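You operate a simulated robot arm through the tools that you are given. There is no shell and no other tool.

You are at the controls of a simulated two-armed robot. One attempt, no reset.

## Task
Take the purple bottle gauge and leave it on the work tag. Put the grey gauge block on the top of the check bench away on the top of the mandrel bench. Take the slim bottle on the top of the store bench and put it away on the spares shelf of the tall rack. Turn the top tally knob to 12 PCS. Fetch the steel cylinder from the top of the store cart and stand it on the counter of the steel rack. Open the drawer of the packing bench, take the blue frame and put it in the inside of the drawer of the packing bench, then shut the drawer. Open the hood drawer, fetch the green tag and set it in the inside of the hood drawer and shut the drawer again. Do these in any order. Set down upright: purple bottle gauge, slim bottle, steel cylinder.

The check looks at the end state, three seconds after you hand in, the way a careful person would. Anything else that was tipped, shoved, dropped, spilled or broken makes it a failure.

## Robot
Two 7-joint arms with two-finger parallel grippers on one trunk, on a base that drives. Base frame: it is fixed to the floor where the robot stands at the start and does not move with it; the origin is under the middle of the robot, x ahead of it, y to its left, z up. Lengths are in m, angles in rad, forces in N, time in s.
The left shoulder is at the start at [0.07, 0.13, 1.176], the right one opposite. With the tool pointing down near the work surface each hand reaches from about 0.22 to 0.52 m from the robot's upright axis, wherever it stands, measured 20 degrees to its own side. Places, roughly: blue frame [-1.75, -1, 0.75]; counter of the steel rack [-3.2, -0.4, 0.9]; drawer of the packing bench [2.6, -0.9, 0.7]; green tag [-1, -1, 0.75]; grey gauge block [-2, -1, 0.75]; hood drawer [1.2, -3.9, 0.7]; inside of the drawer of the packing bench [2.6, -0.9, 0.6]; inside of the hood drawer [1.2, -3.9, 0.6]; purple bottle gauge [-2.25, 0.25, 1]; slim bottle [-2.5, -2.5, 1]; spares shelf of the tall rack [-3.2, -2.4, 1.4]; steel cylinder [-3.75, -2, 0.75]; top of the mandrel bench (55x25 cm) [-1.4, -0.04, 0.86]; top tally knob [-3.1, -2.2, 1.5]; work tag [-4.5, 1.25, 0.75]. Payload 1.57 kg a hand.
Tool frame (each hand has its own): the origin (TCP) lies between the finger pads and is the grasp point; the fingertips stand 0.03 m ahead of it; z points along the fingers, y is the line along which they close. Largest opening 0.08 m; finger width 0.017, thickness 0.012; the body of the gripper, 0.04 by 0.082 m, starts 0.08 m behind the TCP.
Orientation is that of the tool frame in the base frame, as a unit quaternion [x, y, z, w]. With the fingers straight down and closing along the base's y, the tool's x points along the base's -x, its y along +y and its z along -z.

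## Interface
- The arms move only by the tool nudge_tool. It takes "left_moves", "right_moves" or both (then of equal length, played together; a hand with none holds still); each is a list of rows, each a list of 7 numbers: the shift along the tool's x, y, z in m, then the turn, a rotation vector about the tool's x, y, z in rad, then the finger opening in m, from 0 to 0.08. In form: [[x, y, z, rx, ry, rz, grip], ...]. A call has 1 to 20 rows; each row shifts and turns the commanded pose from where the row before left it, along the tool's axes as they then stand. Rows are played at 5 a second. More than 0.05 m and 0.15 rad between two rows, or a gripper value outside its range, and nothing of the call is played. A pose out of reach is approached as far as the arm can. The call stops where the force on the tool passes 40 N (or 10 N more than at its start, if that is more) or the arm is blocked; 0.2 s more then pass. The fingers move at their own pace (about 0.108 m/s each) and stop on an object; they squeeze with about 25 N. The grip force told is the motor's: it shows also when the fingers shut on nothing. Time passes only in rows, and 0.2 s behind the last, so rows that do not move let the fingers close. The reply holds the time, the measured pose of the TCP, the force on the tool along the base axes, the opening and the grip force, in the units named above and with some noise, with the torque about the TCP (base axes, N m) and any sound that the robot's microphone picked up, and new pictures: "views" is both (left out), scene, wrist or none (wrist: the cameras of the hands that moved).
- Cameras (640 x 400 px; columns grow to the right, rows downward): "scene" is now at [0.1354, -0.0114, 1.3986]; the picture's right is [-0.14, -0.99, 0.00], its down [-0.64, 0.09, -0.76] and it looks along [0.76, -0.10, -0.64] (base axes); focal length 256 px, centre (320, 200). "left" rides on the left gripper at [0.072, 0.007, -0.122] in its tool frame; the picture's right is [-0.09, 1.00, 0.00], its down [-0.84, -0.08, -0.54] and it looks along [-0.54, -0.05, 0.84] (tool axes); focal length 238 px, centre (320, 200). "right" rides on the right gripper at [0.072, -0.007, -0.122] in its tool frame; the picture's right is [0.09, 1.00, 0.00], its down [-0.84, 0.08, -0.54] and it looks along [-0.54, 0.05, 0.84] (tool axes); focal length 238 px, centre (320, 200). There is no depth. A picture from a camera that has moved, and an enlarged one, comes with that camera's place and axes in the base frame and with its lens.
- raise_lower(by): slides the trunk up (or, below 0, down) by that many m; the arms and the scene camera ride with it, the base frame stays. It gives what a move gives, with no picture.
- base_move(legs): drives the robot by 1 to 6 legs, each [ahead, left, turn to the left] in m, m and rad, along the robot's own axes; the way and the turn of a leg run together, so that a leg with both is an arc; at most 1.5 m and 3.142 rad a leg. The arms and the cameras ride along, it lands a little off, and it stops where it bumps. It gives what a move gives, and a new picture of the scene camera.
- pan_tilt(pan, tilt): turns the head with the scene camera to pan (to the left, within 1.501 rad either way) and tilt (down, from -0.506 to 1.204), counted from straight ahead of the robot. It gives what a move gives, and a new picture of the scene camera.
- zoom(camera, box): a new picture of the part [left, top, right, bottom] of that camera's present view, enlarged. The clock stands still meanwhile.
- close_job(): hands the job in; it is judged then, once.

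Places have to be worked out from the pictures, the camera data and where the tool is seen. Open the grippers and draw the arms clear of the work before you hand the job in, unless the task says otherwise.

The tools are called after ">>>" by a JSON object that holds its "method" and its "body". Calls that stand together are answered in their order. nudge_tool: Moves the arms, as the interface text tells. Its arguments: {"type":"object","properties":{"left_moves":{"type":"array","items":{"type":"array","items":{"type":"number"}}},"right_moves":{"type":"array","items":{"type":"array","items":{"type":"number"}}},"views":{"type":"string","enum":["both","scene","wrist","none"]}},"required":[]} The other tools are called the same way: raise_lower (by) slides the trunk up or down; base_move (legs) drives the base; pan_tilt (pan, tilt) turns the head that bears the scene camera; zoom (camera, box) takes an enlarged picture of a part of a camera's view; close_job () hands the job in.

At the start:

```text
time_s: 0.0
left_ee_pos: [0.3884, 0.1659, 1.0877]
left_tcp_rot: [-0.001, 1.0, 0.0, 0.0]
left_contact_force: [-0.5, -0.1, 0.2]
left_ft_torque: [0.01, 0.01, 0.0]
left_finger_gap: 0.08
left_grip_force: 0.1
right_ee_pos: [0.4361, -0.1519, 1.1688]
right_tcp_rot: [0.0, 1.0, 0.001, 0.001]
right_contact_force: [-0.3, 0.2, 0.9]
right_ft_torque: [-0.02, 0.0, -0.02]
right_finger_gap: 0.0799
right_grip_force: 0.1
trunk travel left (down, up): [-0.814, 0.126]
robot x, y, heading: [-0.0005, -0.0015, -0.0]
head pan, tilt: [-0.136, 0.7]
```

scene: 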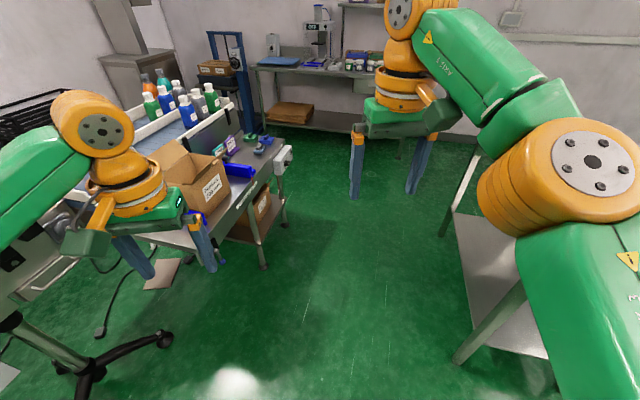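
right: 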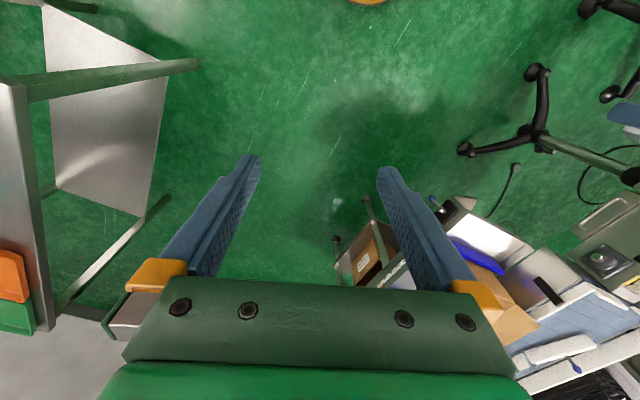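
left: 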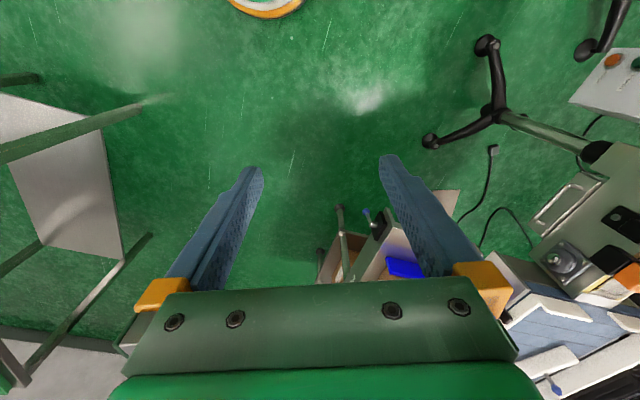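

I start by looking around with the head to map the room before moving anything.

>>> {"method": "pan_tilt", "body": {"pan": 0.0, "tilt": 0.3}}

>>> {"method": "pan_tilt", "body": {"pan": 1.5, "tilt": 0.4}}

>>> {"method": "pan_tilt", "body": {"pan": -1.5, "tilt": 0.4}}

```text
time_s: 0.9
left_ee_pos: [0.3895, 0.1662, 1.0877]
left_tcp_rot: [0.0, 1.0, 0.0, -0.001]
left_contact_force: [0.9, 0.1, -0.4]
left_ft_torque: [-0.02, -0.01, 0.01]
left_finger_gap: 0.08
left_grip_force: 0.1
right_ee_pos: [0.4353, -0.1522, 1.1692]
right_tcp_rot: [0.001, 1.0, 0.001, 0.002]
right_contact_force: [0.4, -0.4, 1.0]
right_ft_torque: [-0.02, 0.0, 0.01]
right_finger_gap: 0.0798
right_grip_force: 0.1
trunk travel left (down, up): [-0.814, 0.126]
robot x, y, heading: [0.0011, -0.0005, 0.004]
head pan, tilt: [0.0, 0.3]
camera scene: at [0.1445, 0.0002, 1.4346], right [0.0, -1.0, 0.0], down [-0.3, 0.0, -0.95], along [0.95, 0.0, -0.3], focal length 256 px, centre (320, 200)
```

scene: 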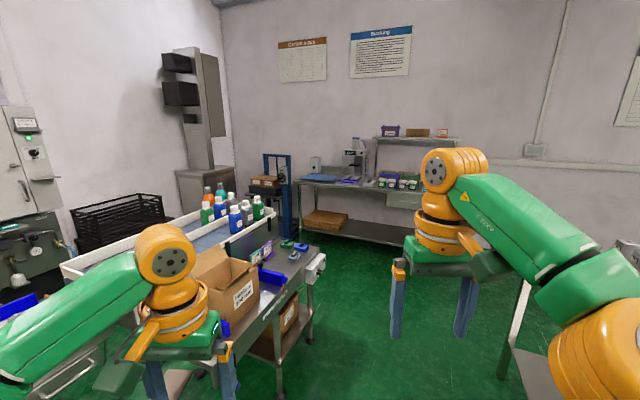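

```text
time_s: 2.5
left_ee_pos: [0.3885, 0.1679, 1.0888]
left_tcp_rot: [0.0, 1.0, -0.001, 0.0]
left_contact_force: [0.8, 0.7, -0.4]
left_ft_torque: [0.0, -0.02, 0.01]
left_finger_gap: 0.0797
left_grip_force: 0.1
right_ee_pos: [0.4344, -0.152, 1.1692]
right_tcp_rot: [0.001, 1.0, 0.0, 0.002]
right_contact_force: [0.3, -0.4, -0.4]
right_ft_torque: [-0.02, 0.0, 0.01]
right_finger_gap: 0.0798
right_grip_force: 0.1
trunk travel left (down, up): [-0.814, 0.126]
robot x, y, heading: [0.0002, -0.0011, 0.0]
head pan, tilt: [1.499, 0.4]
camera scene: at [0.0579, 0.0926, 1.4255], right [1.0, -0.07, 0.0], down [-0.03, -0.39, -0.92], along [0.07, 0.92, -0.39], focal length 256 px, centre (320, 200)
```

scene: 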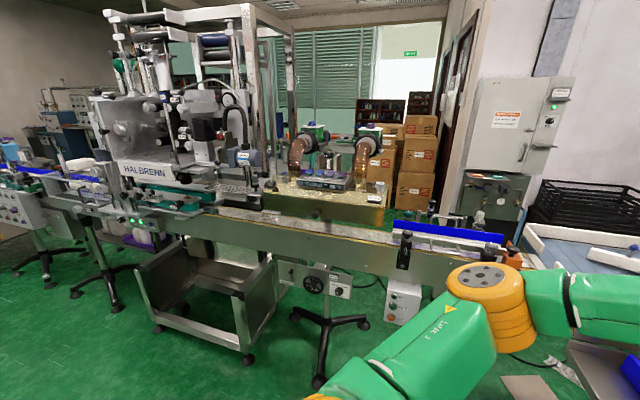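

```text
time_s: 5.1
left_ee_pos: [0.3898, 0.167, 1.0879]
left_tcp_rot: [-0.001, 1.0, 0.0, 0.0]
left_contact_force: [0.1, 0.8, -0.1]
left_ft_torque: [-0.02, -0.02, -0.01]
left_finger_gap: 0.0799
left_grip_force: 0.0
right_ee_pos: [0.4362, -0.1521, 1.1693]
right_tcp_rot: [0.001, 1.0, 0.0, 0.001]
right_contact_force: [-0.3, -0.2, 0.8]
right_ft_torque: [0.01, -0.01, 0.01]
right_finger_gap: 0.0797
right_grip_force: 0.0
trunk travel left (down, up): [-0.814, 0.126]
robot x, y, heading: [0.0028, -0.0005, 0.001]
head pan, tilt: [-1.499, 0.4]
camera scene: at [0.0579, -0.0922, 1.4255], right [-1.0, -0.07, 0.0], down [-0.03, 0.39, -0.92], along [0.07, -0.92, -0.39], focal length 256 px, centre (320, 200)
```

scene: 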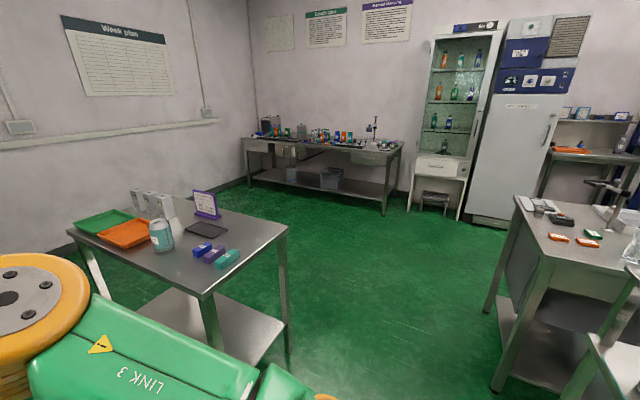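

The room is mapped ahead and to the sides; the targets mostly lie behind. I turn left in place by 1.57 rad (arms at z≈1.1 clear conveyor/tables within ~0.5 m), with the head first set to look over the left.

>>> {"method": "pan_tilt", "body": {"pan": 1.5, "tilt": 0.4}}

>>> {"method": "base_move", "body": {"legs": [[0, 0, 1.57]]}}

```text
time_s: 7.7
left_ee_pos: [0.3893, 0.1667, 1.088]
left_tcp_rot: [0.0, 1.0, 0.0, -0.001]
left_contact_force: [0.0, 0.1, -0.1]
left_ft_torque: [0.01, 0.02, -0.01]
left_finger_gap: 0.0801
left_grip_force: 0.0
right_ee_pos: [0.4366, -0.1526, 1.1679]
right_tcp_rot: [0.001, 1.0, 0.002, 0.002]
right_contact_force: [1.0, -0.2, -0.6]
right_ft_torque: [-0.02, -0.04, -0.01]
right_finger_gap: 0.08
right_grip_force: 0.0
trunk travel left (down, up): [-0.814, 0.126]
robot x, y, heading: [-0.0005, 0.0016, -0.001]
head pan, tilt: [1.499, 0.4]
camera scene: at [0.0579, 0.0926, 1.4255], right [1.0, -0.07, 0.0], down [-0.03, -0.39, -0.92], along [0.07, 0.92, -0.39], focal length 256 px, centre (320, 200)
```

scene: 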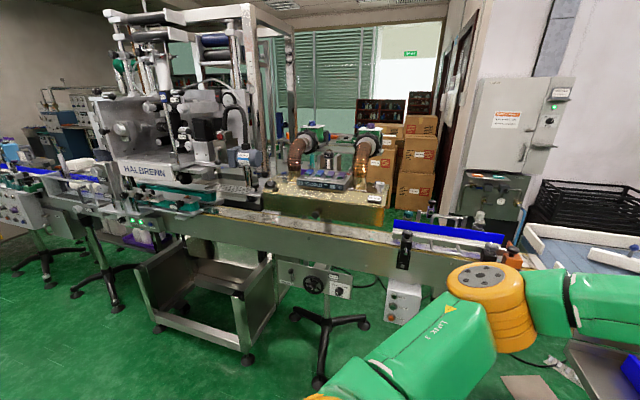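

```text
time_s: 12.0
left_ee_pos: [-0.1773, 0.3848, 1.0882]
left_tcp_rot: [0.718, -0.696, -0.001, 0.0]
left_contact_force: [-0.9, 0.0, 0.1]
left_ft_torque: [0.03, -0.01, -0.01]
left_finger_gap: 0.08
left_grip_force: 0.2
right_ee_pos: [0.1397, 0.4395, 1.1686]
right_tcp_rot: [0.718, -0.696, -0.002, 0.0]
right_contact_force: [-0.4, -0.5, -0.7]
right_ft_torque: [0.02, -0.03, -0.03]
right_finger_gap: 0.08
right_grip_force: 0.0
trunk travel left (down, up): [-0.814, 0.126]
robot x, y, heading: [-0.0018, -0.0046, 1.595]
head pan, tilt: [1.499, 0.4]
camera scene: at [-0.093, 0.0544, 1.4255], right [0.04, 1.0, 0.0], down [0.39, -0.02, -0.92], along [-0.92, 0.04, -0.39], focal length 256 px, centre (320, 200)
```

scene: 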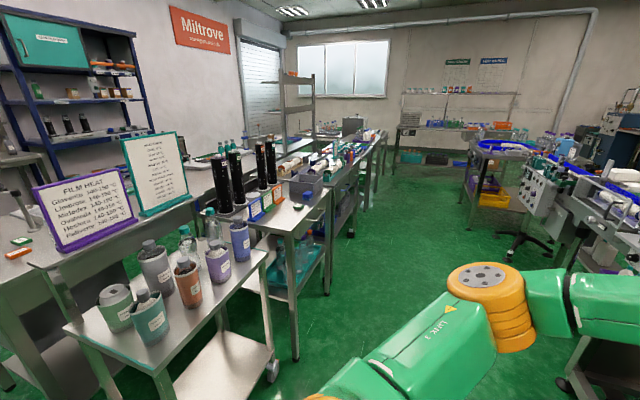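

I see shelves, mandrel bench and bottles. I zoom into the parts of this view to identify things.

>>> {"method": "zoom", "body": {"camera": "scene", "box": [0, 100, 320, 300]}}

>>> {"method": "zoom", "body": {"camera": "scene", "box": [200, 80, 400, 205]}}

>>> {"method": "zoom", "body": {"camera": "scene", "box": [380, 80, 640, 242]}}

```text
2.00 times, centred on (160, 200) of scene
camera zoom: at [-0.093, 0.0544, 1.4255], right [0.04, 1.0, 0.0], down [0.39, -0.02, -0.92], along [-0.92, 0.04, -0.39], focal length 512 px, centre (640, 200)
```

zoom: 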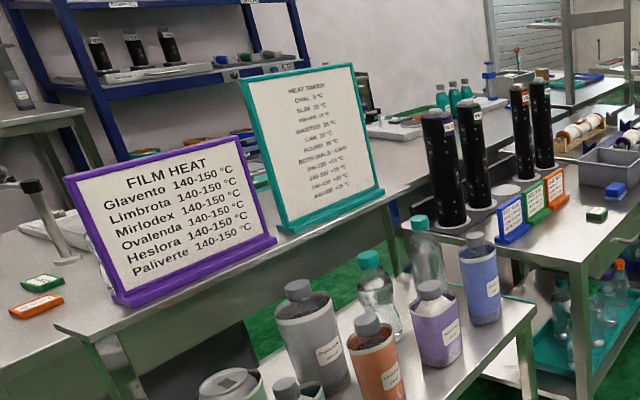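

```text
3.20 times, centred on (300, 142) of scene
camera zoom: at [-0.093, 0.0544, 1.4255], right [0.04, 1.0, 0.0], down [0.39, -0.02, -0.92], along [-0.92, 0.04, -0.39], focal length 818 px, centre (384, 384)
```

zoom: 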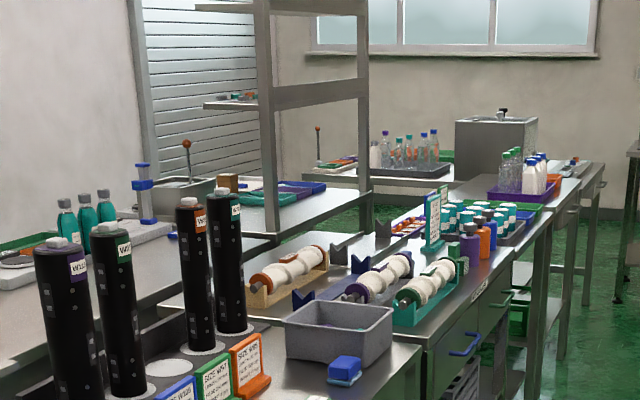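

```text
2.46 times, centred on (510, 161) of scene
camera zoom: at [-0.093, 0.0544, 1.4255], right [0.04, 1.0, 0.0], down [0.39, -0.02, -0.92], along [-0.92, 0.04, -0.39], focal length 630 px, centre (-148, 296)
```

zoom: 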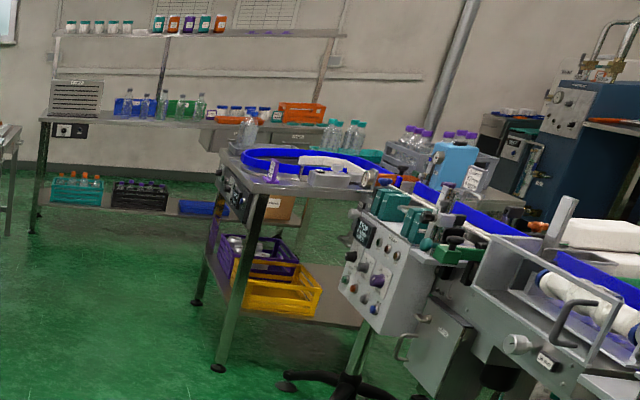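

The bench corner near (-0.5,-0.3) is outside my arm sweep radius, so I turn another quarter left to face -x and look around there.

>>> {"method": "base_move", "body": {"legs": [[0, 0, 1.55]]}}

>>> {"method": "pan_tilt", "body": {"pan": 0.7, "tilt": 0.4}}

>>> {"method": "pan_tilt", "body": {"pan": 0.0, "tilt": 0.4}}

```text
time_s: 16.1
left_ee_pos: [-0.3891, -0.1672, 1.088]
left_tcp_rot: [1.0, 0.001, 0.0, 0.0]
left_contact_force: [0.0, -0.2, 0.4]
left_ft_torque: [-0.02, 0.02, 0.01]
left_finger_gap: 0.08
left_grip_force: 0.0
right_ee_pos: [-0.4361, 0.1512, 1.1691]
right_tcp_rot: [1.0, 0.001, -0.001, 0.001]
right_contact_force: [0.6, -0.5, -0.2]
right_ft_torque: [-0.02, 0.02, -0.01]
right_finger_gap: 0.0802
right_grip_force: 0.0
trunk travel left (down, up): [-0.814, 0.126]
robot x, y, heading: [0.0036, 0.0015, -3.142]
head pan, tilt: [1.499, 0.4]
camera scene: at [-0.0558, -0.0921, 1.4255], right [-1.0, 0.07, 0.0], down [0.03, 0.39, -0.92], along [-0.06, -0.92, -0.39], focal length 256 px, centre (320, 200)
```

scene: 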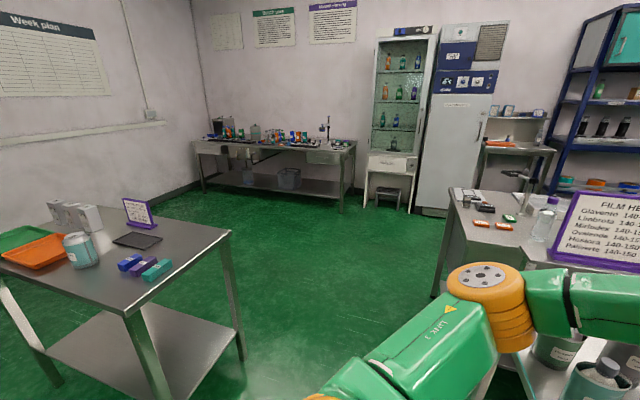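

```text
time_s: 17.2
left_ee_pos: [-0.3892, -0.167, 1.0879]
left_tcp_rot: [1.0, 0.002, 0.0, 0.0]
left_contact_force: [-0.5, -0.7, 0.6]
left_ft_torque: [0.04, 0.0, 0.01]
left_finger_gap: 0.0803
left_grip_force: 0.0
right_ee_pos: [-0.436, 0.151, 1.1687]
right_tcp_rot: [1.0, 0.001, -0.002, 0.001]
right_contact_force: [0.8, -0.4, -0.6]
right_ft_torque: [0.01, 0.02, -0.04]
right_finger_gap: 0.0802
right_grip_force: 0.1
trunk travel left (down, up): [-0.814, 0.126]
robot x, y, heading: [0.0011, -0.0, -3.137]
head pan, tilt: [0.7, 0.4]
camera scene: at [-0.12, -0.0599, 1.4255], right [-0.65, 0.76, 0.0], down [0.3, 0.25, -0.92], along [-0.7, -0.6, -0.39], focal length 256 px, centre (320, 200)
```

scene: 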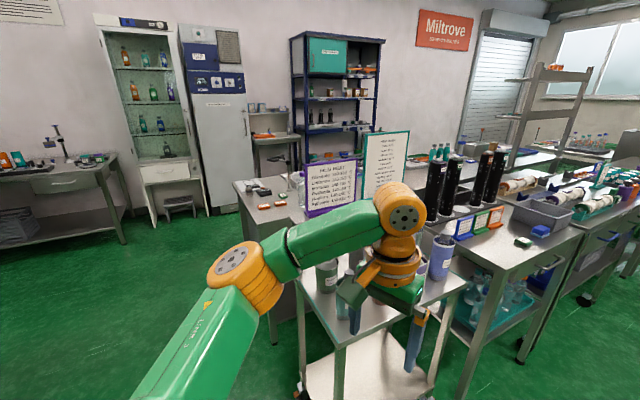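

```text
time_s: 18.3
left_ee_pos: [-0.3887, -0.1676, 1.089]
left_tcp_rot: [1.0, 0.001, 0.0, 0.001]
left_contact_force: [0.0, 0.1, -0.4]
left_ft_torque: [0.02, -0.04, -0.01]
left_finger_gap: 0.0799
left_grip_force: 0.1
right_ee_pos: [-0.4371, 0.1507, 1.1686]
right_tcp_rot: [1.0, 0.001, -0.001, 0.0]
right_contact_force: [0.5, 0.3, 0.1]
right_ft_torque: [0.03, 0.02, 0.0]
right_finger_gap: 0.0798
right_grip_force: 0.1
trunk travel left (down, up): [-0.814, 0.126]
robot x, y, heading: [-0.0004, -0.0019, -3.132]
head pan, tilt: [0.0, 0.4]
camera scene: at [-0.142, -0.0004, 1.4255], right [0.0, 1.0, 0.0], down [0.39, 0.0, -0.92], along [-0.92, 0.0, -0.39], focal length 256 px, centre (320, 200)
```

scene: 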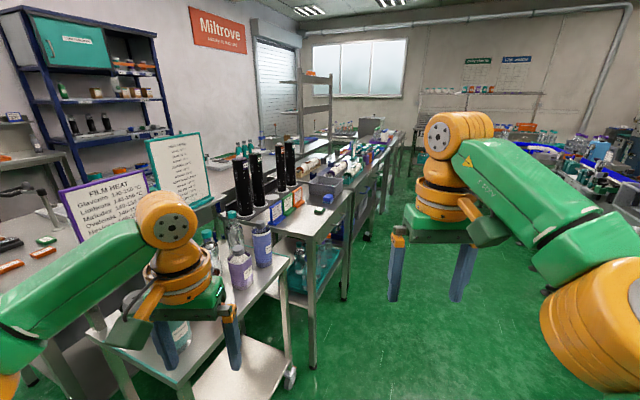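

The green/orange tags appear on the bench end near (-1.0,-1.2). I raise the trunk for clearance and slide left (toward -y) between the trolley and the tray table to look at that bench.

>>> {"method": "raise_lower", "body": {"by": 0.12}}

>>> {"method": "base_move", "body": {"legs": [[0.0, 0.9, 0.0]]}}

```text
time_s: 19.8
left_ee_pos: [-0.3891, -0.1672, 1.2066]
left_tcp_rot: [1.0, 0.002, 0.0, 0.0]
left_contact_force: [0.4, 0.4, -0.3]
left_ft_torque: [0.0, -0.03, -0.01]
left_finger_gap: 0.08
left_grip_force: 0.0
right_ee_pos: [-0.4354, 0.1516, 1.2891]
right_tcp_rot: [1.0, 0.001, -0.002, 0.002]
right_contact_force: [0.4, -0.8, -1.2]
right_ft_torque: [-0.03, 0.0, 0.0]
right_finger_gap: 0.08
right_grip_force: 0.1
trunk travel left (down, up): [-0.934, 0.006]
robot x, y, heading: [0.0032, 0.0011, -3.138]
head pan, tilt: [0.0, 0.4]
```

```text
time_s: 24.6
left_ee_pos: [-0.3876, -1.0675, 1.2075]
left_tcp_rot: [1.0, 0.0, 0.0, 0.001]
left_contact_force: [0.3, 0.0, -0.7]
left_ft_torque: [-0.01, 0.01, -0.01]
left_finger_gap: 0.0799
left_grip_force: 0.0
right_ee_pos: [-0.4334, -0.7482, 1.2873]
right_tcp_rot: [1.0, -0.002, -0.002, 0.001]
right_contact_force: [-0.5, 0.1, 1.4]
right_ft_torque: [0.03, 0.04, 0.0]
right_finger_gap: 0.0799
right_grip_force: 0.1
trunk travel left (down, up): [-0.934, 0.006]
robot x, y, heading: [-0.0001, -0.899, -3.139]
head pan, tilt: [0.0, 0.4]
camera scene: at [-0.1406, -0.9005, 1.5454], right [0.0, 1.0, 0.0], down [0.39, 0.0, -0.92], along [-0.92, 0.0, -0.39], focal length 256 px, centre (320, 200)
```

scene: 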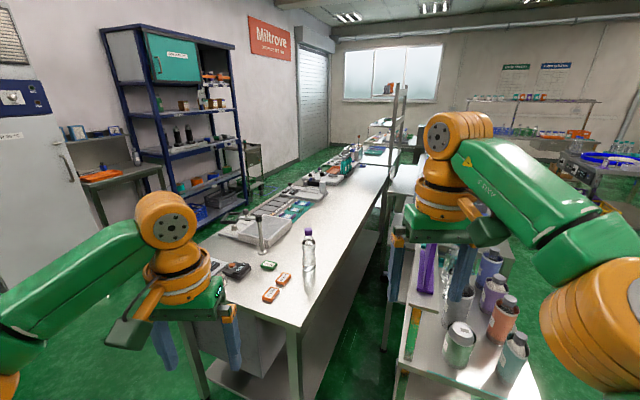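

Great view of the long bench. I zoom in on the bench items and the shelves.

>>> {"method": "zoom", "body": {"camera": "scene", "box": [200, 220, 360, 320]}}

>>> {"method": "zoom", "body": {"camera": "scene", "box": [240, 120, 400, 220]}}

>>> {"method": "zoom", "body": {"camera": "scene", "box": [40, 20, 280, 220]}}

```text
4.00 times, centred on (280, 270) of scene
camera zoom: at [-0.1406, -0.9005, 1.5454], right [0.0, 1.0, 0.0], down [0.39, 0.0, -0.92], along [-0.92, 0.0, -0.39], focal length 1023 px, centre (480, -80)
```

zoom: 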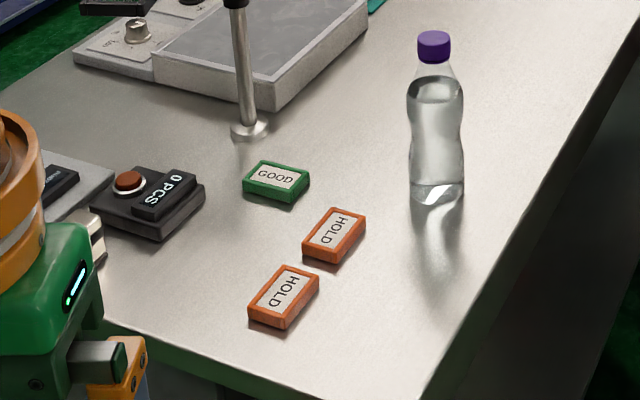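

```text
4.00 times, centred on (320, 170) of scene
camera zoom: at [-0.1406, -0.9005, 1.5454], right [0.0, 1.0, 0.0], down [0.39, 0.0, -0.92], along [-0.92, 0.0, -0.39], focal length 1023 px, centre (320, 320)
```

zoom: 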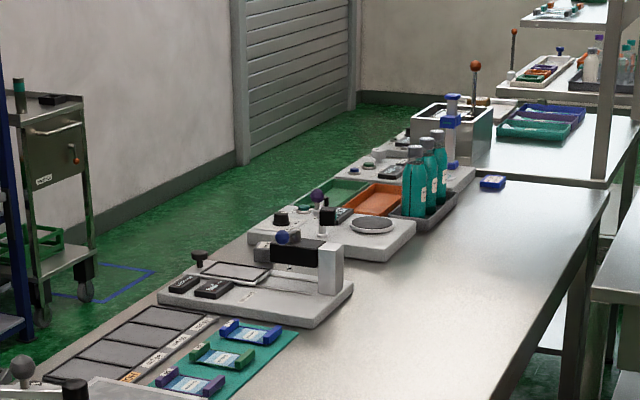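

```text
2.00 times, centred on (160, 120) of scene
camera zoom: at [-0.1406, -0.9005, 1.5454], right [0.0, 1.0, 0.0], down [0.39, 0.0, -0.92], along [-0.92, 0.0, -0.39], focal length 512 px, centre (640, 360)
```

zoom: 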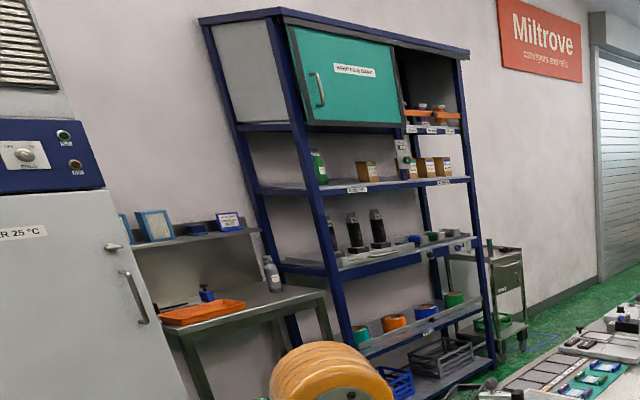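

The GOOD (green) tag is near (-1.15,-1.15), the frames lie on the teal mat further along, the slim grey bottle on the small bench left of the blue rack. I look down to see my own base footprint.

>>> {"method": "pan_tilt", "body": {"pan": 0.0, "tilt": 1.2}}

```text
time_s: 25.7
left_ee_pos: [-0.3879, -1.0688, 1.2087]
left_tcp_rot: [1.0, 0.0, 0.001, 0.0]
left_contact_force: [-0.2, 0.1, -0.6]
left_ft_torque: [0.0, -0.06, 0.0]
left_finger_gap: 0.0801
left_grip_force: 0.0
right_ee_pos: [-0.4342, -0.7494, 1.2887]
right_tcp_rot: [1.0, -0.001, -0.002, 0.0]
right_contact_force: [0.3, 0.7, 0.3]
right_ft_torque: [0.01, -0.02, 0.0]
right_finger_gap: 0.0802
right_grip_force: 0.0
trunk travel left (down, up): [-0.934, 0.006]
robot x, y, heading: [-0.0001, -0.9015, -3.137]
head pan, tilt: [0.0, 1.201]
camera scene: at [-0.1039, -0.9022, 1.4827], right [0.0, 1.0, 0.0], down [0.93, 0.0, -0.36], along [-0.36, 0.0, -0.93], focal length 256 px, centre (320, 200)
```

scene: 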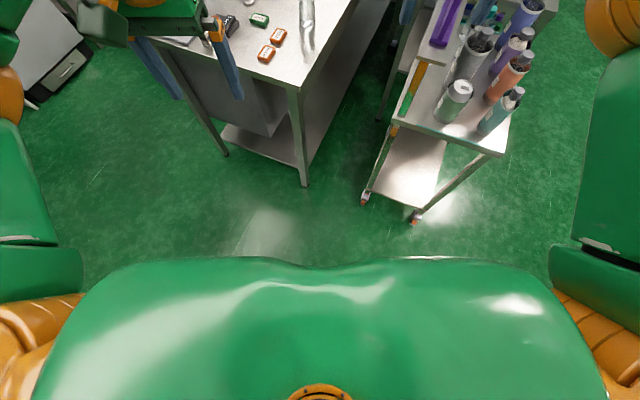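

The benches run skewed (~0.36 rad). I slide toward the wall-side aisle at about (-0.25,-1.85), then look along it.

>>> {"method": "base_move", "body": {"legs": [[0.2, 0.9, 0.0], [0.0, 0.0, -0.36]]}}

>>> {"method": "pan_tilt", "body": {"pan": 0.0, "tilt": 0.45}}

```text
time_s: 31.6
left_ee_pos: [-0.6138, -1.8109, 1.2082]
left_tcp_rot: [0.984, -0.176, 0.0, -0.001]
left_contact_force: [-0.2, -0.2, -0.4]
left_ft_torque: [0.02, 0.06, 0.02]
left_finger_gap: 0.0802
left_grip_force: 0.0
right_ee_pos: [-0.5473, -1.4962, 1.2885]
right_tcp_rot: [0.984, -0.177, -0.001, -0.001]
right_contact_force: [-0.7, -0.1, 0.1]
right_ft_torque: [-0.01, -0.03, -0.01]
right_finger_gap: 0.08
right_grip_force: 0.1
trunk travel left (down, up): [-0.934, 0.006]
robot x, y, heading: [-0.1927, -1.788, 2.788]
head pan, tilt: [0.0, 1.201]
camera scene: at [-0.29, -1.754, 1.4826], right [0.35, 0.94, 0.0], down [0.87, -0.32, -0.36], along [-0.34, 0.13, -0.93], focal length 256 px, centre (320, 200)
```

scene: 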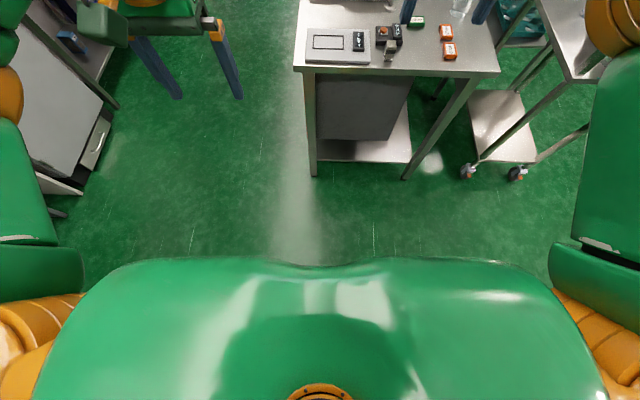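

```text
time_s: 32.7
left_ee_pos: [-0.6139, -1.8102, 1.2078]
left_tcp_rot: [0.984, -0.176, 0.001, 0.0]
left_contact_force: [-0.2, 0.6, 0.0]
left_ft_torque: [-0.01, -0.04, 0.02]
left_finger_gap: 0.0801
left_grip_force: 0.0
right_ee_pos: [-0.5456, -1.4943, 1.29]
right_tcp_rot: [0.984, -0.177, -0.001, -0.001]
right_contact_force: [-0.4, 0.0, -0.1]
right_ft_torque: [0.01, -0.02, -0.03]
right_finger_gap: 0.0798
right_grip_force: 0.0
trunk travel left (down, up): [-0.934, 0.006]
robot x, y, heading: [-0.1926, -1.7904, 2.788]
head pan, tilt: [0.0, 0.45]
camera scene: at [-0.323, -1.7401, 1.5407], right [0.35, 0.94, 0.0], down [0.41, -0.15, -0.9], along [-0.84, 0.31, -0.44], focal length 256 px, centre (320, 200)
```

scene: 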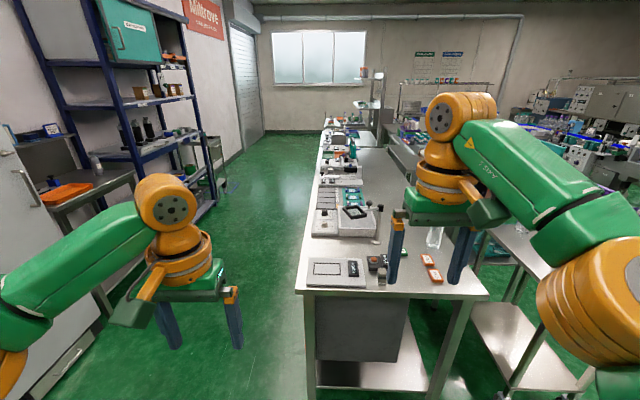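

Comparing rays from two poses, the bench top is near z≈0.87 and the GOOD tag near (-1.015,-1.115). I drive up to the bench's east end, keeping about 0.33 m from its edge.

>>> {"method": "base_move", "body": {"legs": [[0.42, -0.18, 0.0]]}}

>>> {"method": "pan_tilt", "body": {"pan": -0.1, "tilt": 0.95}}

```text
time_s: 35.4
left_ee_pos: [-0.9379, -1.5052, 1.2085]
left_tcp_rot: [0.985, -0.172, -0.001, -0.001]
left_contact_force: [-0.2, 1.0, 0.8]
left_ft_torque: [-0.02, 0.06, 0.05]
left_finger_gap: 0.0798
left_grip_force: 0.0
right_ee_pos: [-0.8722, -1.1896, 1.2887]
right_tcp_rot: [0.985, -0.173, -0.002, 0.0]
right_contact_force: [-0.3, 0.7, 0.6]
right_ft_torque: [-0.02, -0.01, 0.01]
right_finger_gap: 0.08
right_grip_force: 0.1
trunk travel left (down, up): [-0.934, 0.006]
robot x, y, heading: [-0.5187, -1.484, 2.791]
head pan, tilt: [0.0, 0.45]
camera scene: at [-0.6475, -1.434, 1.5411], right [0.34, 0.94, 0.0], down [0.41, -0.15, -0.9], along [-0.85, 0.31, -0.43], focal length 256 px, centre (320, 200)
```

scene: 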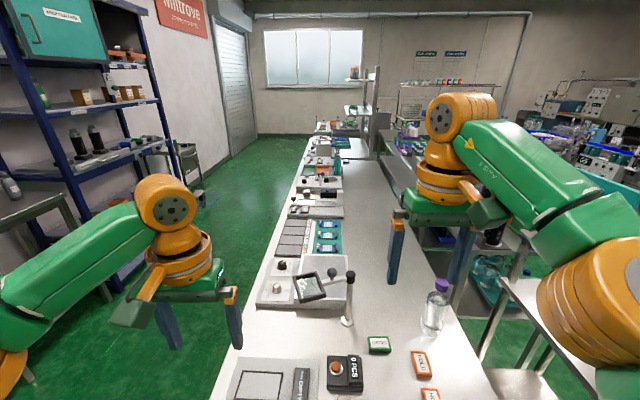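

```text
time_s: 36.3
left_ee_pos: [-0.9396, -1.5032, 1.2091]
left_tcp_rot: [0.985, -0.173, 0.001, 0.0]
left_contact_force: [-0.1, 0.0, 0.0]
left_ft_torque: [0.01, 0.0, -0.02]
left_finger_gap: 0.0802
left_grip_force: 0.1
right_ee_pos: [-0.8747, -1.1886, 1.2898]
right_tcp_rot: [0.985, -0.173, -0.002, 0.001]
right_contact_force: [0.1, 0.6, 0.6]
right_ft_torque: [-0.03, 0.0, 0.0]
right_finger_gap: 0.0798
right_grip_force: 0.1
trunk travel left (down, up): [-0.934, 0.006]
robot x, y, heading: [-0.5168, -1.4802, 2.791]
head pan, tilt: [-0.099, 0.949]
camera scene: at [-0.6294, -1.4315, 1.4988], right [0.43, 0.9, 0.0], down [0.73, -0.35, -0.58], along [-0.53, 0.25, -0.81], focal length 256 px, centre (320, 200)
```

scene: 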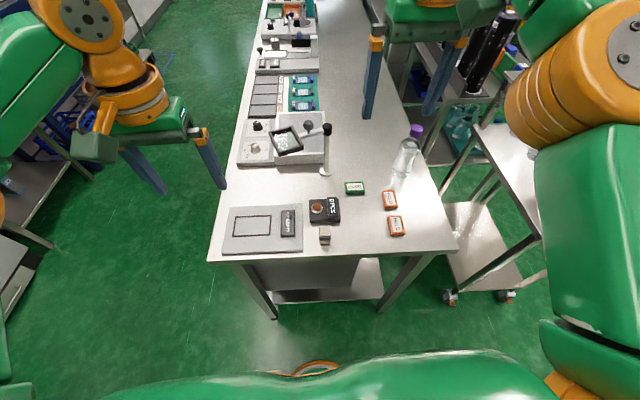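

The tag sits directly ahead of the right hand at about (-1.027,-1.127), 0.6 m from my axis, so I creep 0.1 m closer and lower the trunk for better reach.

>>> {"method": "base_move", "body": {"legs": [[0.1, 0.0, 0.0]]}}

>>> {"method": "raise_lower", "body": {"by": -0.12}}

>>> {"method": "nudge_tool", "body": {"right_moves": [[0.0, 0.0, 0.04, 0, 0, 0, 0.08], [0.0, 0.0, 0.04, 0, 0, 0, 0.08], [0.02, 0.0, 0.04, 0, 0, 0, 0.08], [0.02, 0.0, 0.0, 0, 0, 0, 0.08]], "views": "both"}}

```text
time_s: 37.5
left_ee_pos: [-1.024, -1.4735, 1.2112]
left_tcp_rot: [0.985, -0.173, -0.004, -0.001]
left_contact_force: [0.5, -1.2, 0.7]
left_ft_torque: [0.03, 0.06, -0.02]
left_finger_gap: 0.0799
left_grip_force: 0.1
right_ee_pos: [-0.9579, -1.157, 1.2926]
right_tcp_rot: [0.985, -0.174, -0.005, -0.002]
right_contact_force: [-0.1, -1.3, 0.5]
right_ft_torque: [0.01, 0.08, 0.02]
right_finger_gap: 0.0798
right_grip_force: 0.0
trunk travel left (down, up): [-0.934, 0.006]
robot x, y, heading: [-0.6087, -1.4486, 2.795]
head pan, tilt: [-0.099, 0.949]
camera scene: at [-0.7107, -1.402, 1.4997], right [0.43, 0.9, 0.0], down [0.73, -0.35, -0.59], along [-0.53, 0.25, -0.81], focal length 256 px, centre (320, 200)
```

scene: 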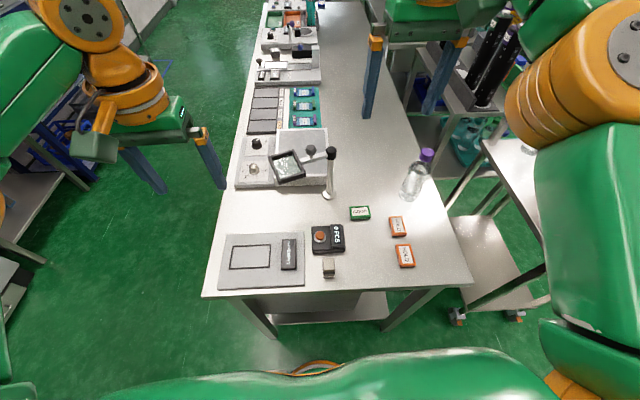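

```text
time_s: 39.0
left_ee_pos: [-1.0318, -1.4703, 1.0873]
left_tcp_rot: [0.985, -0.173, 0.0, -0.001]
left_contact_force: [0.5, -0.5, 0.1]
left_ft_torque: [0.0, 0.0, 0.03]
left_finger_gap: 0.08
left_grip_force: 0.0
right_ee_pos: [-0.9654, -1.1545, 1.1688]
right_tcp_rot: [0.985, -0.173, -0.001, 0.0]
right_contact_force: [-0.1, -0.5, -0.3]
right_ft_torque: [0.0, -0.01, -0.04]
right_finger_gap: 0.0798
right_grip_force: 0.1
trunk travel left (down, up): [-0.814, 0.126]
robot x, y, heading: [-0.6052, -1.4494, 2.795]
head pan, tilt: [-0.099, 0.949]
```

```text
time_s: 40.0
left_ee_pos: [-1.0293, -1.4707, 1.089]
left_tcp_rot: [0.985, -0.173, 0.0, 0.0]
left_contact_force: [0.3, -0.2, 0.5]
left_ft_torque: [0.03, 0.02, 0.0]
left_finger_gap: 0.08
left_grip_force: 0.0
right_ee_pos: [-0.9292, -1.1686, 1.0487]
right_tcp_rot: [0.985, -0.175, -0.002, 0.0]
right_contact_force: [0.6, 0.1, 0.0]
right_ft_torque: [0.01, 0.01, 0.04]
right_finger_gap: 0.0797
right_grip_force: 0.0
trunk travel left (down, up): [-0.814, 0.126]
robot x, y, heading: [-0.6099, -1.4502, 2.793]
head pan, tilt: [-0.099, 0.949]
camera scene: at [-0.7191, -1.3984, 1.379], right [0.43, 0.9, 0.0], down [0.73, -0.35, -0.58], along [-0.53, 0.25, -0.81], focal length 256 px, centre (320, 200)
camera right: at [-0.8572, -1.1861, 1.1694], right [-0.26, -0.97, 0.0], down [-0.81, 0.21, 0.55], along [-0.53, 0.14, -0.84], focal length 238 px, centre (320, 200)
```

scene: 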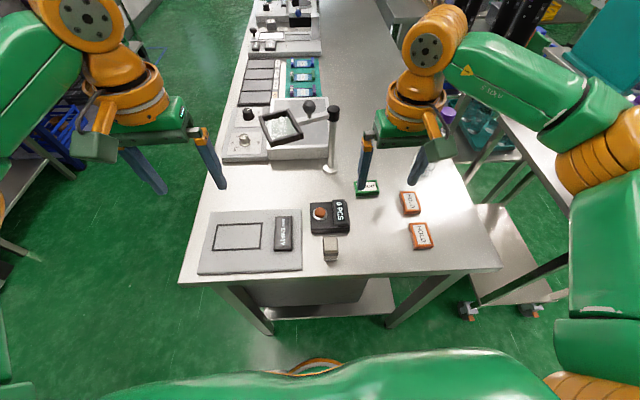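
right: 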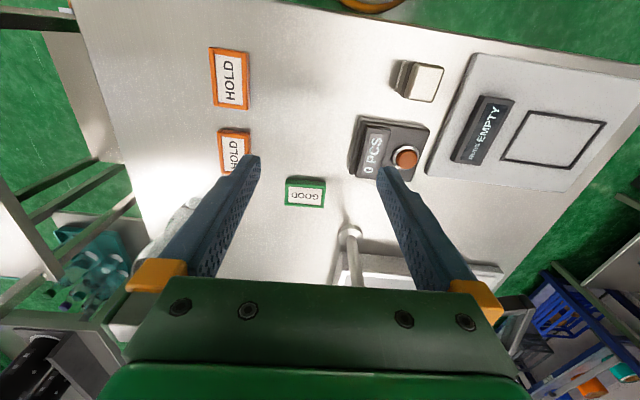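

The wrist view puts the tag at about (-1.022,-1.12); I move the right hand 0.104 m forward and 0.014 m right above it, then check.

>>> {"method": "nudge_tool", "body": {"right_moves": [[-0.04, -0.007, 0.0, 0, 0, 0, 0.08], [-0.04, -0.007, 0.0, 0, 0, 0, 0.08], [-0.024, 0.0, 0.03, 0, 0, 0, 0.08], [0, 0, 0.03, 0, 0, 0, 0.08]], "views": "wrist"}}

```text
time_s: 41.0
left_ee_pos: [-1.0309, -1.4684, 1.0881]
left_tcp_rot: [0.985, -0.173, 0.0, 0.001]
left_contact_force: [0.3, -0.7, -0.6]
left_ft_torque: [-0.05, 0.0, -0.02]
left_finger_gap: 0.0801
left_grip_force: 0.0
right_ee_pos: [-1.0105, -1.1263, 0.9947]
right_tcp_rot: [0.985, -0.174, -0.002, 0.0]
right_contact_force: [-1.3, 0.2, -0.3]
right_ft_torque: [-0.02, 0.01, 0.02]
right_finger_gap: 0.0799
right_grip_force: 0.0
right hand out of reach, approached as far as the arm can: row 3
trunk travel left (down, up): [-0.814, 0.126]
robot x, y, heading: [-0.6097, -1.4447, 2.791]
head pan, tilt: [-0.099, 0.949]
camera right: at [-0.9393, -1.1432, 1.1156], right [-0.25, -0.97, 0.0], down [-0.81, 0.21, 0.54], along [-0.53, 0.14, -0.84], focal length 238 px, centre (320, 200)
```

right: 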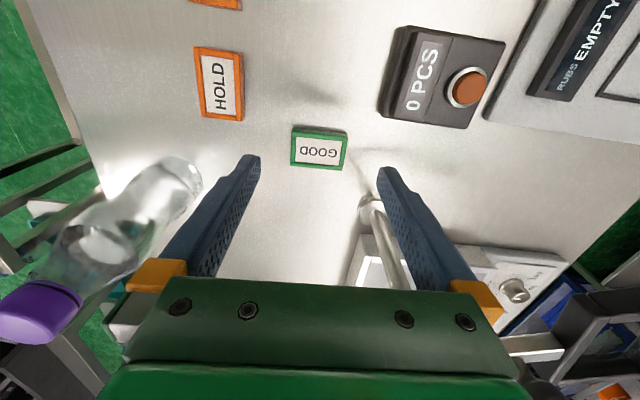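

The reach limit stops me 0.015 m short; I ease the base 0.03 m closer (bench edge still ~0.05 m clear of base) and then lower stepwise.

>>> {"method": "base_move", "body": {"legs": [[0.025, 0.0, 0.0]]}}

>>> {"method": "nudge_tool", "body": {"right_moves": [[0, 0, 0.03, 0, 0, 0, 0.08], [0, 0, 0.02, 0, 0, 0, 0.08], [0, 0, 0.0, 0, 0, 0, 0.08]], "views": "wrist"}}

```text
time_s: 41.8
left_ee_pos: [-1.051, -1.4619, 1.0904]
left_tcp_rot: [0.985, -0.174, -0.002, 0.0]
left_contact_force: [-0.3, 0.2, -0.1]
left_ft_torque: [0.04, 0.04, -0.02]
left_finger_gap: 0.0799
left_grip_force: 0.1
right_ee_pos: [-1.0307, -1.1202, 0.9984]
right_tcp_rot: [0.984, -0.176, -0.004, -0.001]
right_contact_force: [0.4, -0.5, 0.2]
right_ft_torque: [0.02, 0.07, 0.02]
right_finger_gap: 0.0798
right_grip_force: 0.1
trunk travel left (down, up): [-0.814, 0.126]
robot x, y, heading: [-0.6319, -1.4376, 2.794]
head pan, tilt: [-0.099, 0.949]
camera scene: at [-0.7384, -1.3919, 1.3794], right [0.43, 0.9, 0.0], down [0.73, -0.35, -0.59], along [-0.53, 0.25, -0.81], focal length 256 px, centre (320, 200)
```

scene: 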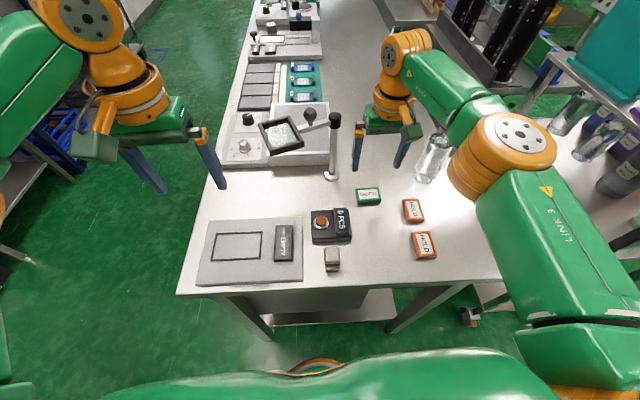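

```text
time_s: 42.6
left_ee_pos: [-1.0554, -1.463, 1.0879]
left_tcp_rot: [0.985, -0.174, 0.0, 0.0]
left_contact_force: [0.0, -0.4, 0.4]
left_ft_torque: [0.0, -0.03, 0.02]
left_finger_gap: 0.0802
left_grip_force: 0.0
right_ee_pos: [-1.0354, -1.1162, 0.9448]
right_tcp_rot: [0.985, -0.174, -0.002, 0.0]
right_contact_force: [-0.1, -0.3, -0.7]
right_ft_torque: [-0.01, 0.0, 0.01]
right_finger_gap: 0.0799
right_grip_force: 0.1
trunk travel left (down, up): [-0.814, 0.126]
robot x, y, heading: [-0.6325, -1.4403, 2.788]
head pan, tilt: [-0.099, 0.949]
camera right: at [-0.9636, -1.1355, 1.0658], right [-0.25, -0.97, 0.0], down [-0.81, 0.21, 0.55], along [-0.53, 0.14, -0.84], focal length 238 px, centre (320, 200)
```

right: 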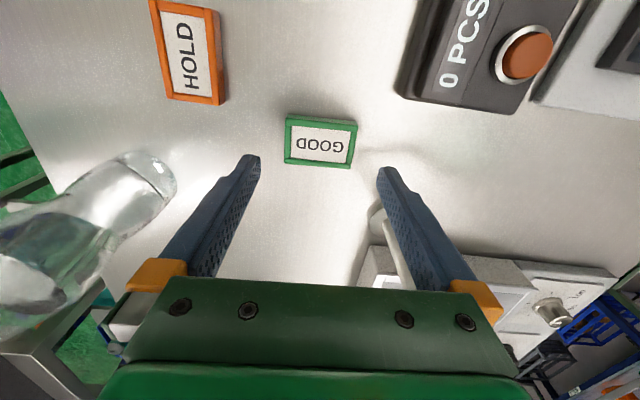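

The tag is centred between the fingers; I continue lowering in small steps, watching the force.

>>> {"method": "nudge_tool", "body": {"right_moves": [[0, 0, 0.02, 0, 0, 0, 0.08], [0, 0, 0.015, 0, 0, 0, 0.08], [0, 0, 0.005, 0, 0, 0, 0.08]], "views": "wrist"}}

```text
time_s: 43.4
left_ee_pos: [-1.0555, -1.4621, 1.0874]
left_tcp_rot: [0.985, -0.174, 0.001, 0.0]
left_contact_force: [0.7, 0.1, -0.4]
left_ft_torque: [-0.02, 0.04, -0.01]
left_finger_gap: 0.0801
left_grip_force: 0.0
right_ee_pos: [-1.0352, -1.1179, 0.9043]
right_tcp_rot: [0.985, -0.174, -0.002, 0.0]
right_contact_force: [0.4, -0.1, -0.8]
right_ft_torque: [-0.03, 0.01, 0.01]
right_finger_gap: 0.0798
right_grip_force: 0.1
trunk travel left (down, up): [-0.814, 0.126]
robot x, y, heading: [-0.6329, -1.4386, 2.791]
head pan, tilt: [-0.099, 0.949]
camera right: at [-0.9639, -1.1364, 1.0256], right [-0.25, -0.97, 0.0], down [-0.81, 0.21, 0.54], along [-0.53, 0.14, -0.84], focal length 238 px, centre (320, 200)
```

right: 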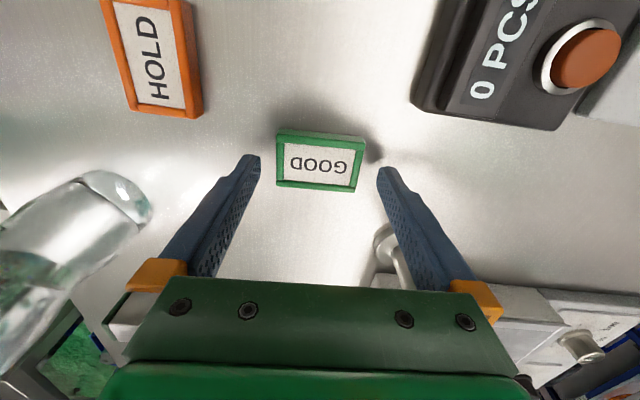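

Still no contact; continue down in 0.01 m steps.

>>> {"method": "nudge_tool", "body": {"right_moves": [[0, 0, 0.01, 0, 0, 0, 0.08], [0, 0, 0.0, 0, 0, 0, 0.08]], "views": "wrist"}}

```text
time_s: 44.0
left_ee_pos: [-1.0552, -1.4611, 1.0877]
left_tcp_rot: [0.985, -0.174, 0.0, 0.0]
left_contact_force: [-0.2, 0.3, 0.4]
left_ft_torque: [0.02, -0.02, 0.02]
left_finger_gap: 0.08
left_grip_force: 0.0
right_ee_pos: [-1.0341, -1.1187, 0.8959]
right_tcp_rot: [0.985, -0.174, -0.002, 0.0]
right_contact_force: [-0.5, 0.0, 0.4]
right_ft_torque: [-0.02, -0.02, 0.0]
right_finger_gap: 0.0801
right_grip_force: 0.0
trunk travel left (down, up): [-0.814, 0.126]
robot x, y, heading: [-0.6343, -1.4356, 2.794]
head pan, tilt: [-0.099, 0.949]
camera right: at [-0.9628, -1.1366, 1.0154], right [-0.26, -0.97, 0.0], down [-0.81, 0.21, 0.55], along [-0.53, 0.14, -0.84], focal length 238 px, centre (320, 200)
```

right: 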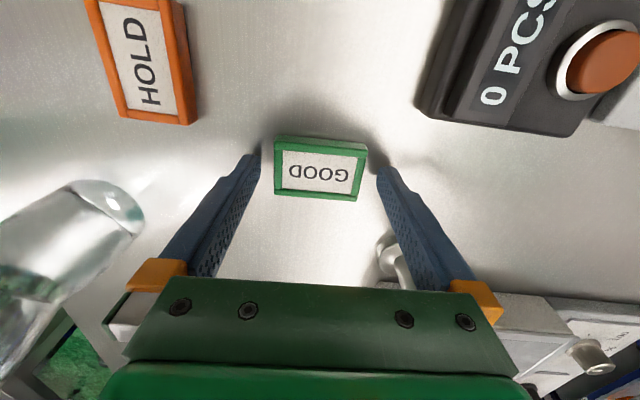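

Fingertip shadows are nearly closing up; two more small steps down.

>>> {"method": "nudge_tool", "body": {"right_moves": [[0, 0, 0.008, 0, 0, 0, 0.08], [0, 0, 0.0, 0, 0, 0, 0.08]], "views": "wrist"}}

```text
time_s: 44.6
left_ee_pos: [-1.0525, -1.4622, 1.0897]
left_tcp_rot: [0.985, -0.174, -0.001, -0.001]
left_contact_force: [0.0, -0.3, -0.1]
left_ft_torque: [0.02, 0.0, -0.03]
left_finger_gap: 0.0798
left_grip_force: 0.2
right_ee_pos: [-1.0328, -1.1192, 0.8899]
right_tcp_rot: [0.985, -0.175, -0.005, -0.001]
right_contact_force: [-9.0, 6.8, 26.4]
right_ft_torque: [-0.09, 0.17, -0.07]
right_finger_gap: 0.0798
right_grip_force: 0.1
trunk travel left (down, up): [-0.814, 0.126]
robot x, y, heading: [-0.63, -1.4347, 2.792]
head pan, tilt: [-0.099, 0.949]
camera right: at [-0.9607, -1.138, 1.01], right [-0.26, -0.97, 0.0], down [-0.81, 0.21, 0.55], along [-0.53, 0.14, -0.83], focal length 238 px, centre (320, 200)
```

right: 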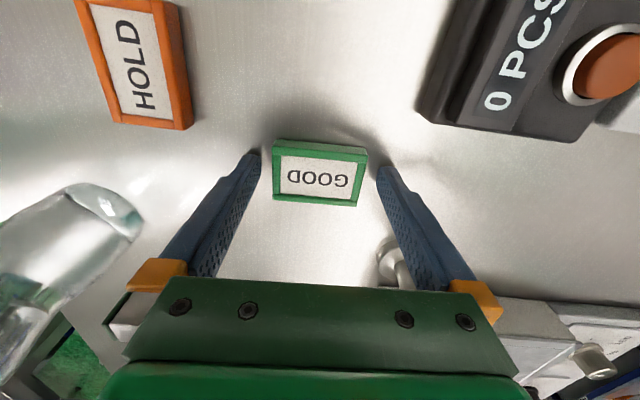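

Contact: the bench top is at z≈0.86. I back off 3 mm and close the fingers on the tag.

>>> {"method": "nudge_tool", "body": {"right_moves": [[0.004, 0, -0.005, 0, 0, 0, 0.08], [0, 0, 0, 0, 0, 0, 0.03], [0, 0, 0, 0, 0, 0, 0.03], [0, 0, 0, 0, 0, 0, 0.03], [0, 0, -0.03, 0, 0, 0, 0.03], [0, 0, -0.04, 0, 0, 0, 0.03], [0, 0, -0.04, 0, 0, 0, 0.03]], "views": "both"}}

```text
time_s: 46.2
left_ee_pos: [-1.0542, -1.4617, 1.0895]
left_tcp_rot: [0.985, -0.173, 0.0, 0.001]
left_contact_force: [-0.6, -0.5, 0.1]
left_ft_torque: [0.01, 0.0, -0.01]
left_finger_gap: 0.0799
left_grip_force: 0.1
right_ee_pos: [-1.0304, -1.1195, 1.0026]
right_tcp_rot: [0.985, -0.174, -0.002, 0.0]
right_contact_force: [0.6, -0.2, -0.2]
right_ft_torque: [0.02, 0.01, -0.01]
right_finger_gap: 0.0589
right_grip_force: 25.0
trunk travel left (down, up): [-0.814, 0.126]
robot x, y, heading: [-0.6329, -1.4374, 2.79]
head pan, tilt: [-0.099, 0.949]
camera scene: at [-0.7439, -1.3904, 1.3788], right [0.43, 0.9, 0.0], down [0.73, -0.35, -0.58], along [-0.52, 0.25, -0.81], focal length 256 px, centre (320, 200)
camera right: at [-0.959, -1.1374, 1.1237], right [-0.26, -0.97, 0.0], down [-0.81, 0.21, 0.54], along [-0.53, 0.14, -0.84], focal length 238 px, centre (320, 200)
```

scene: 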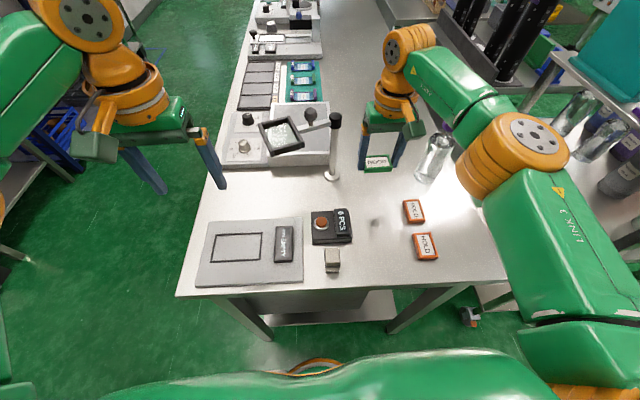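
right: 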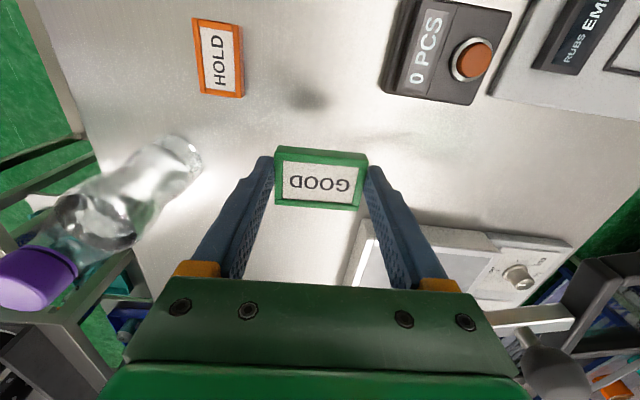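

The tag is held (gap 0.059). I lift it and draw the hand back, then reverse from the bench and drive toward the wall bench with the hood drawer.

>>> {"method": "nudge_tool", "body": {"right_moves": [[0.0, 0, -0.05, 0, 0, 0, 0.03], [0.04, 0, -0.05, 0, 0, 0, 0.03], [0.05, 0, -0.03, 0, 0, 0, 0.03]], "views": "none"}}

>>> {"method": "base_move", "body": {"legs": [[-0.45, 0, 0], [0, 0, 1.57], [0.0, 1.2, 0], [0.3, 0.69, 0]]}}

```text
refused: row 2 steps farther than a row can; nothing moved
```

```text
time_s: 62.1
left_ee_pos: [1.4868, -2.9481, 1.0883]
left_tcp_rot: [0.824, 0.567, 0.0, 0.0]
left_contact_force: [-0.2, 0.3, -0.1]
left_ft_torque: [0.01, 0.01, -0.01]
left_finger_gap: 0.08
left_grip_force: 0.1
right_ee_pos: [1.1441, -2.9165, 1.0014]
right_tcp_rot: [0.824, 0.567, -0.002, 0.002]
right_contact_force: [0.6, 0.0, -1.2]
right_ft_torque: [0.01, 0.0, -0.01]
right_finger_gap: 0.0588
right_grip_force: 24.8
trunk travel left (down, up): [-0.814, 0.126]
robot x, y, heading: [1.4692, -2.5254, -1.933]
head pan, tilt: [-0.099, 0.949]
camera scene: at [1.4197, -2.636, 1.3788], right [-0.89, 0.45, 0.0], down [0.37, 0.73, -0.58], along [-0.26, -0.52, -0.81], focal length 256 px, centre (320, 200)
```

scene: 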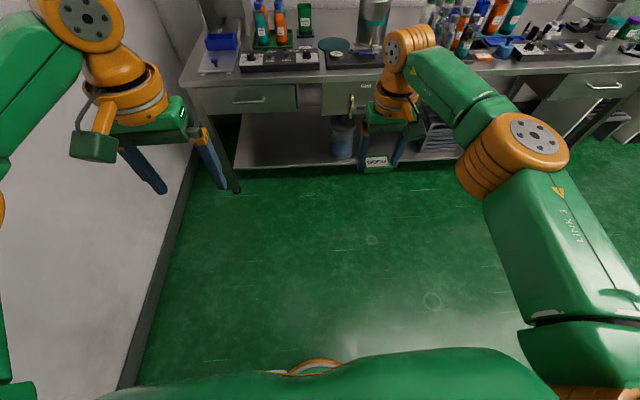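

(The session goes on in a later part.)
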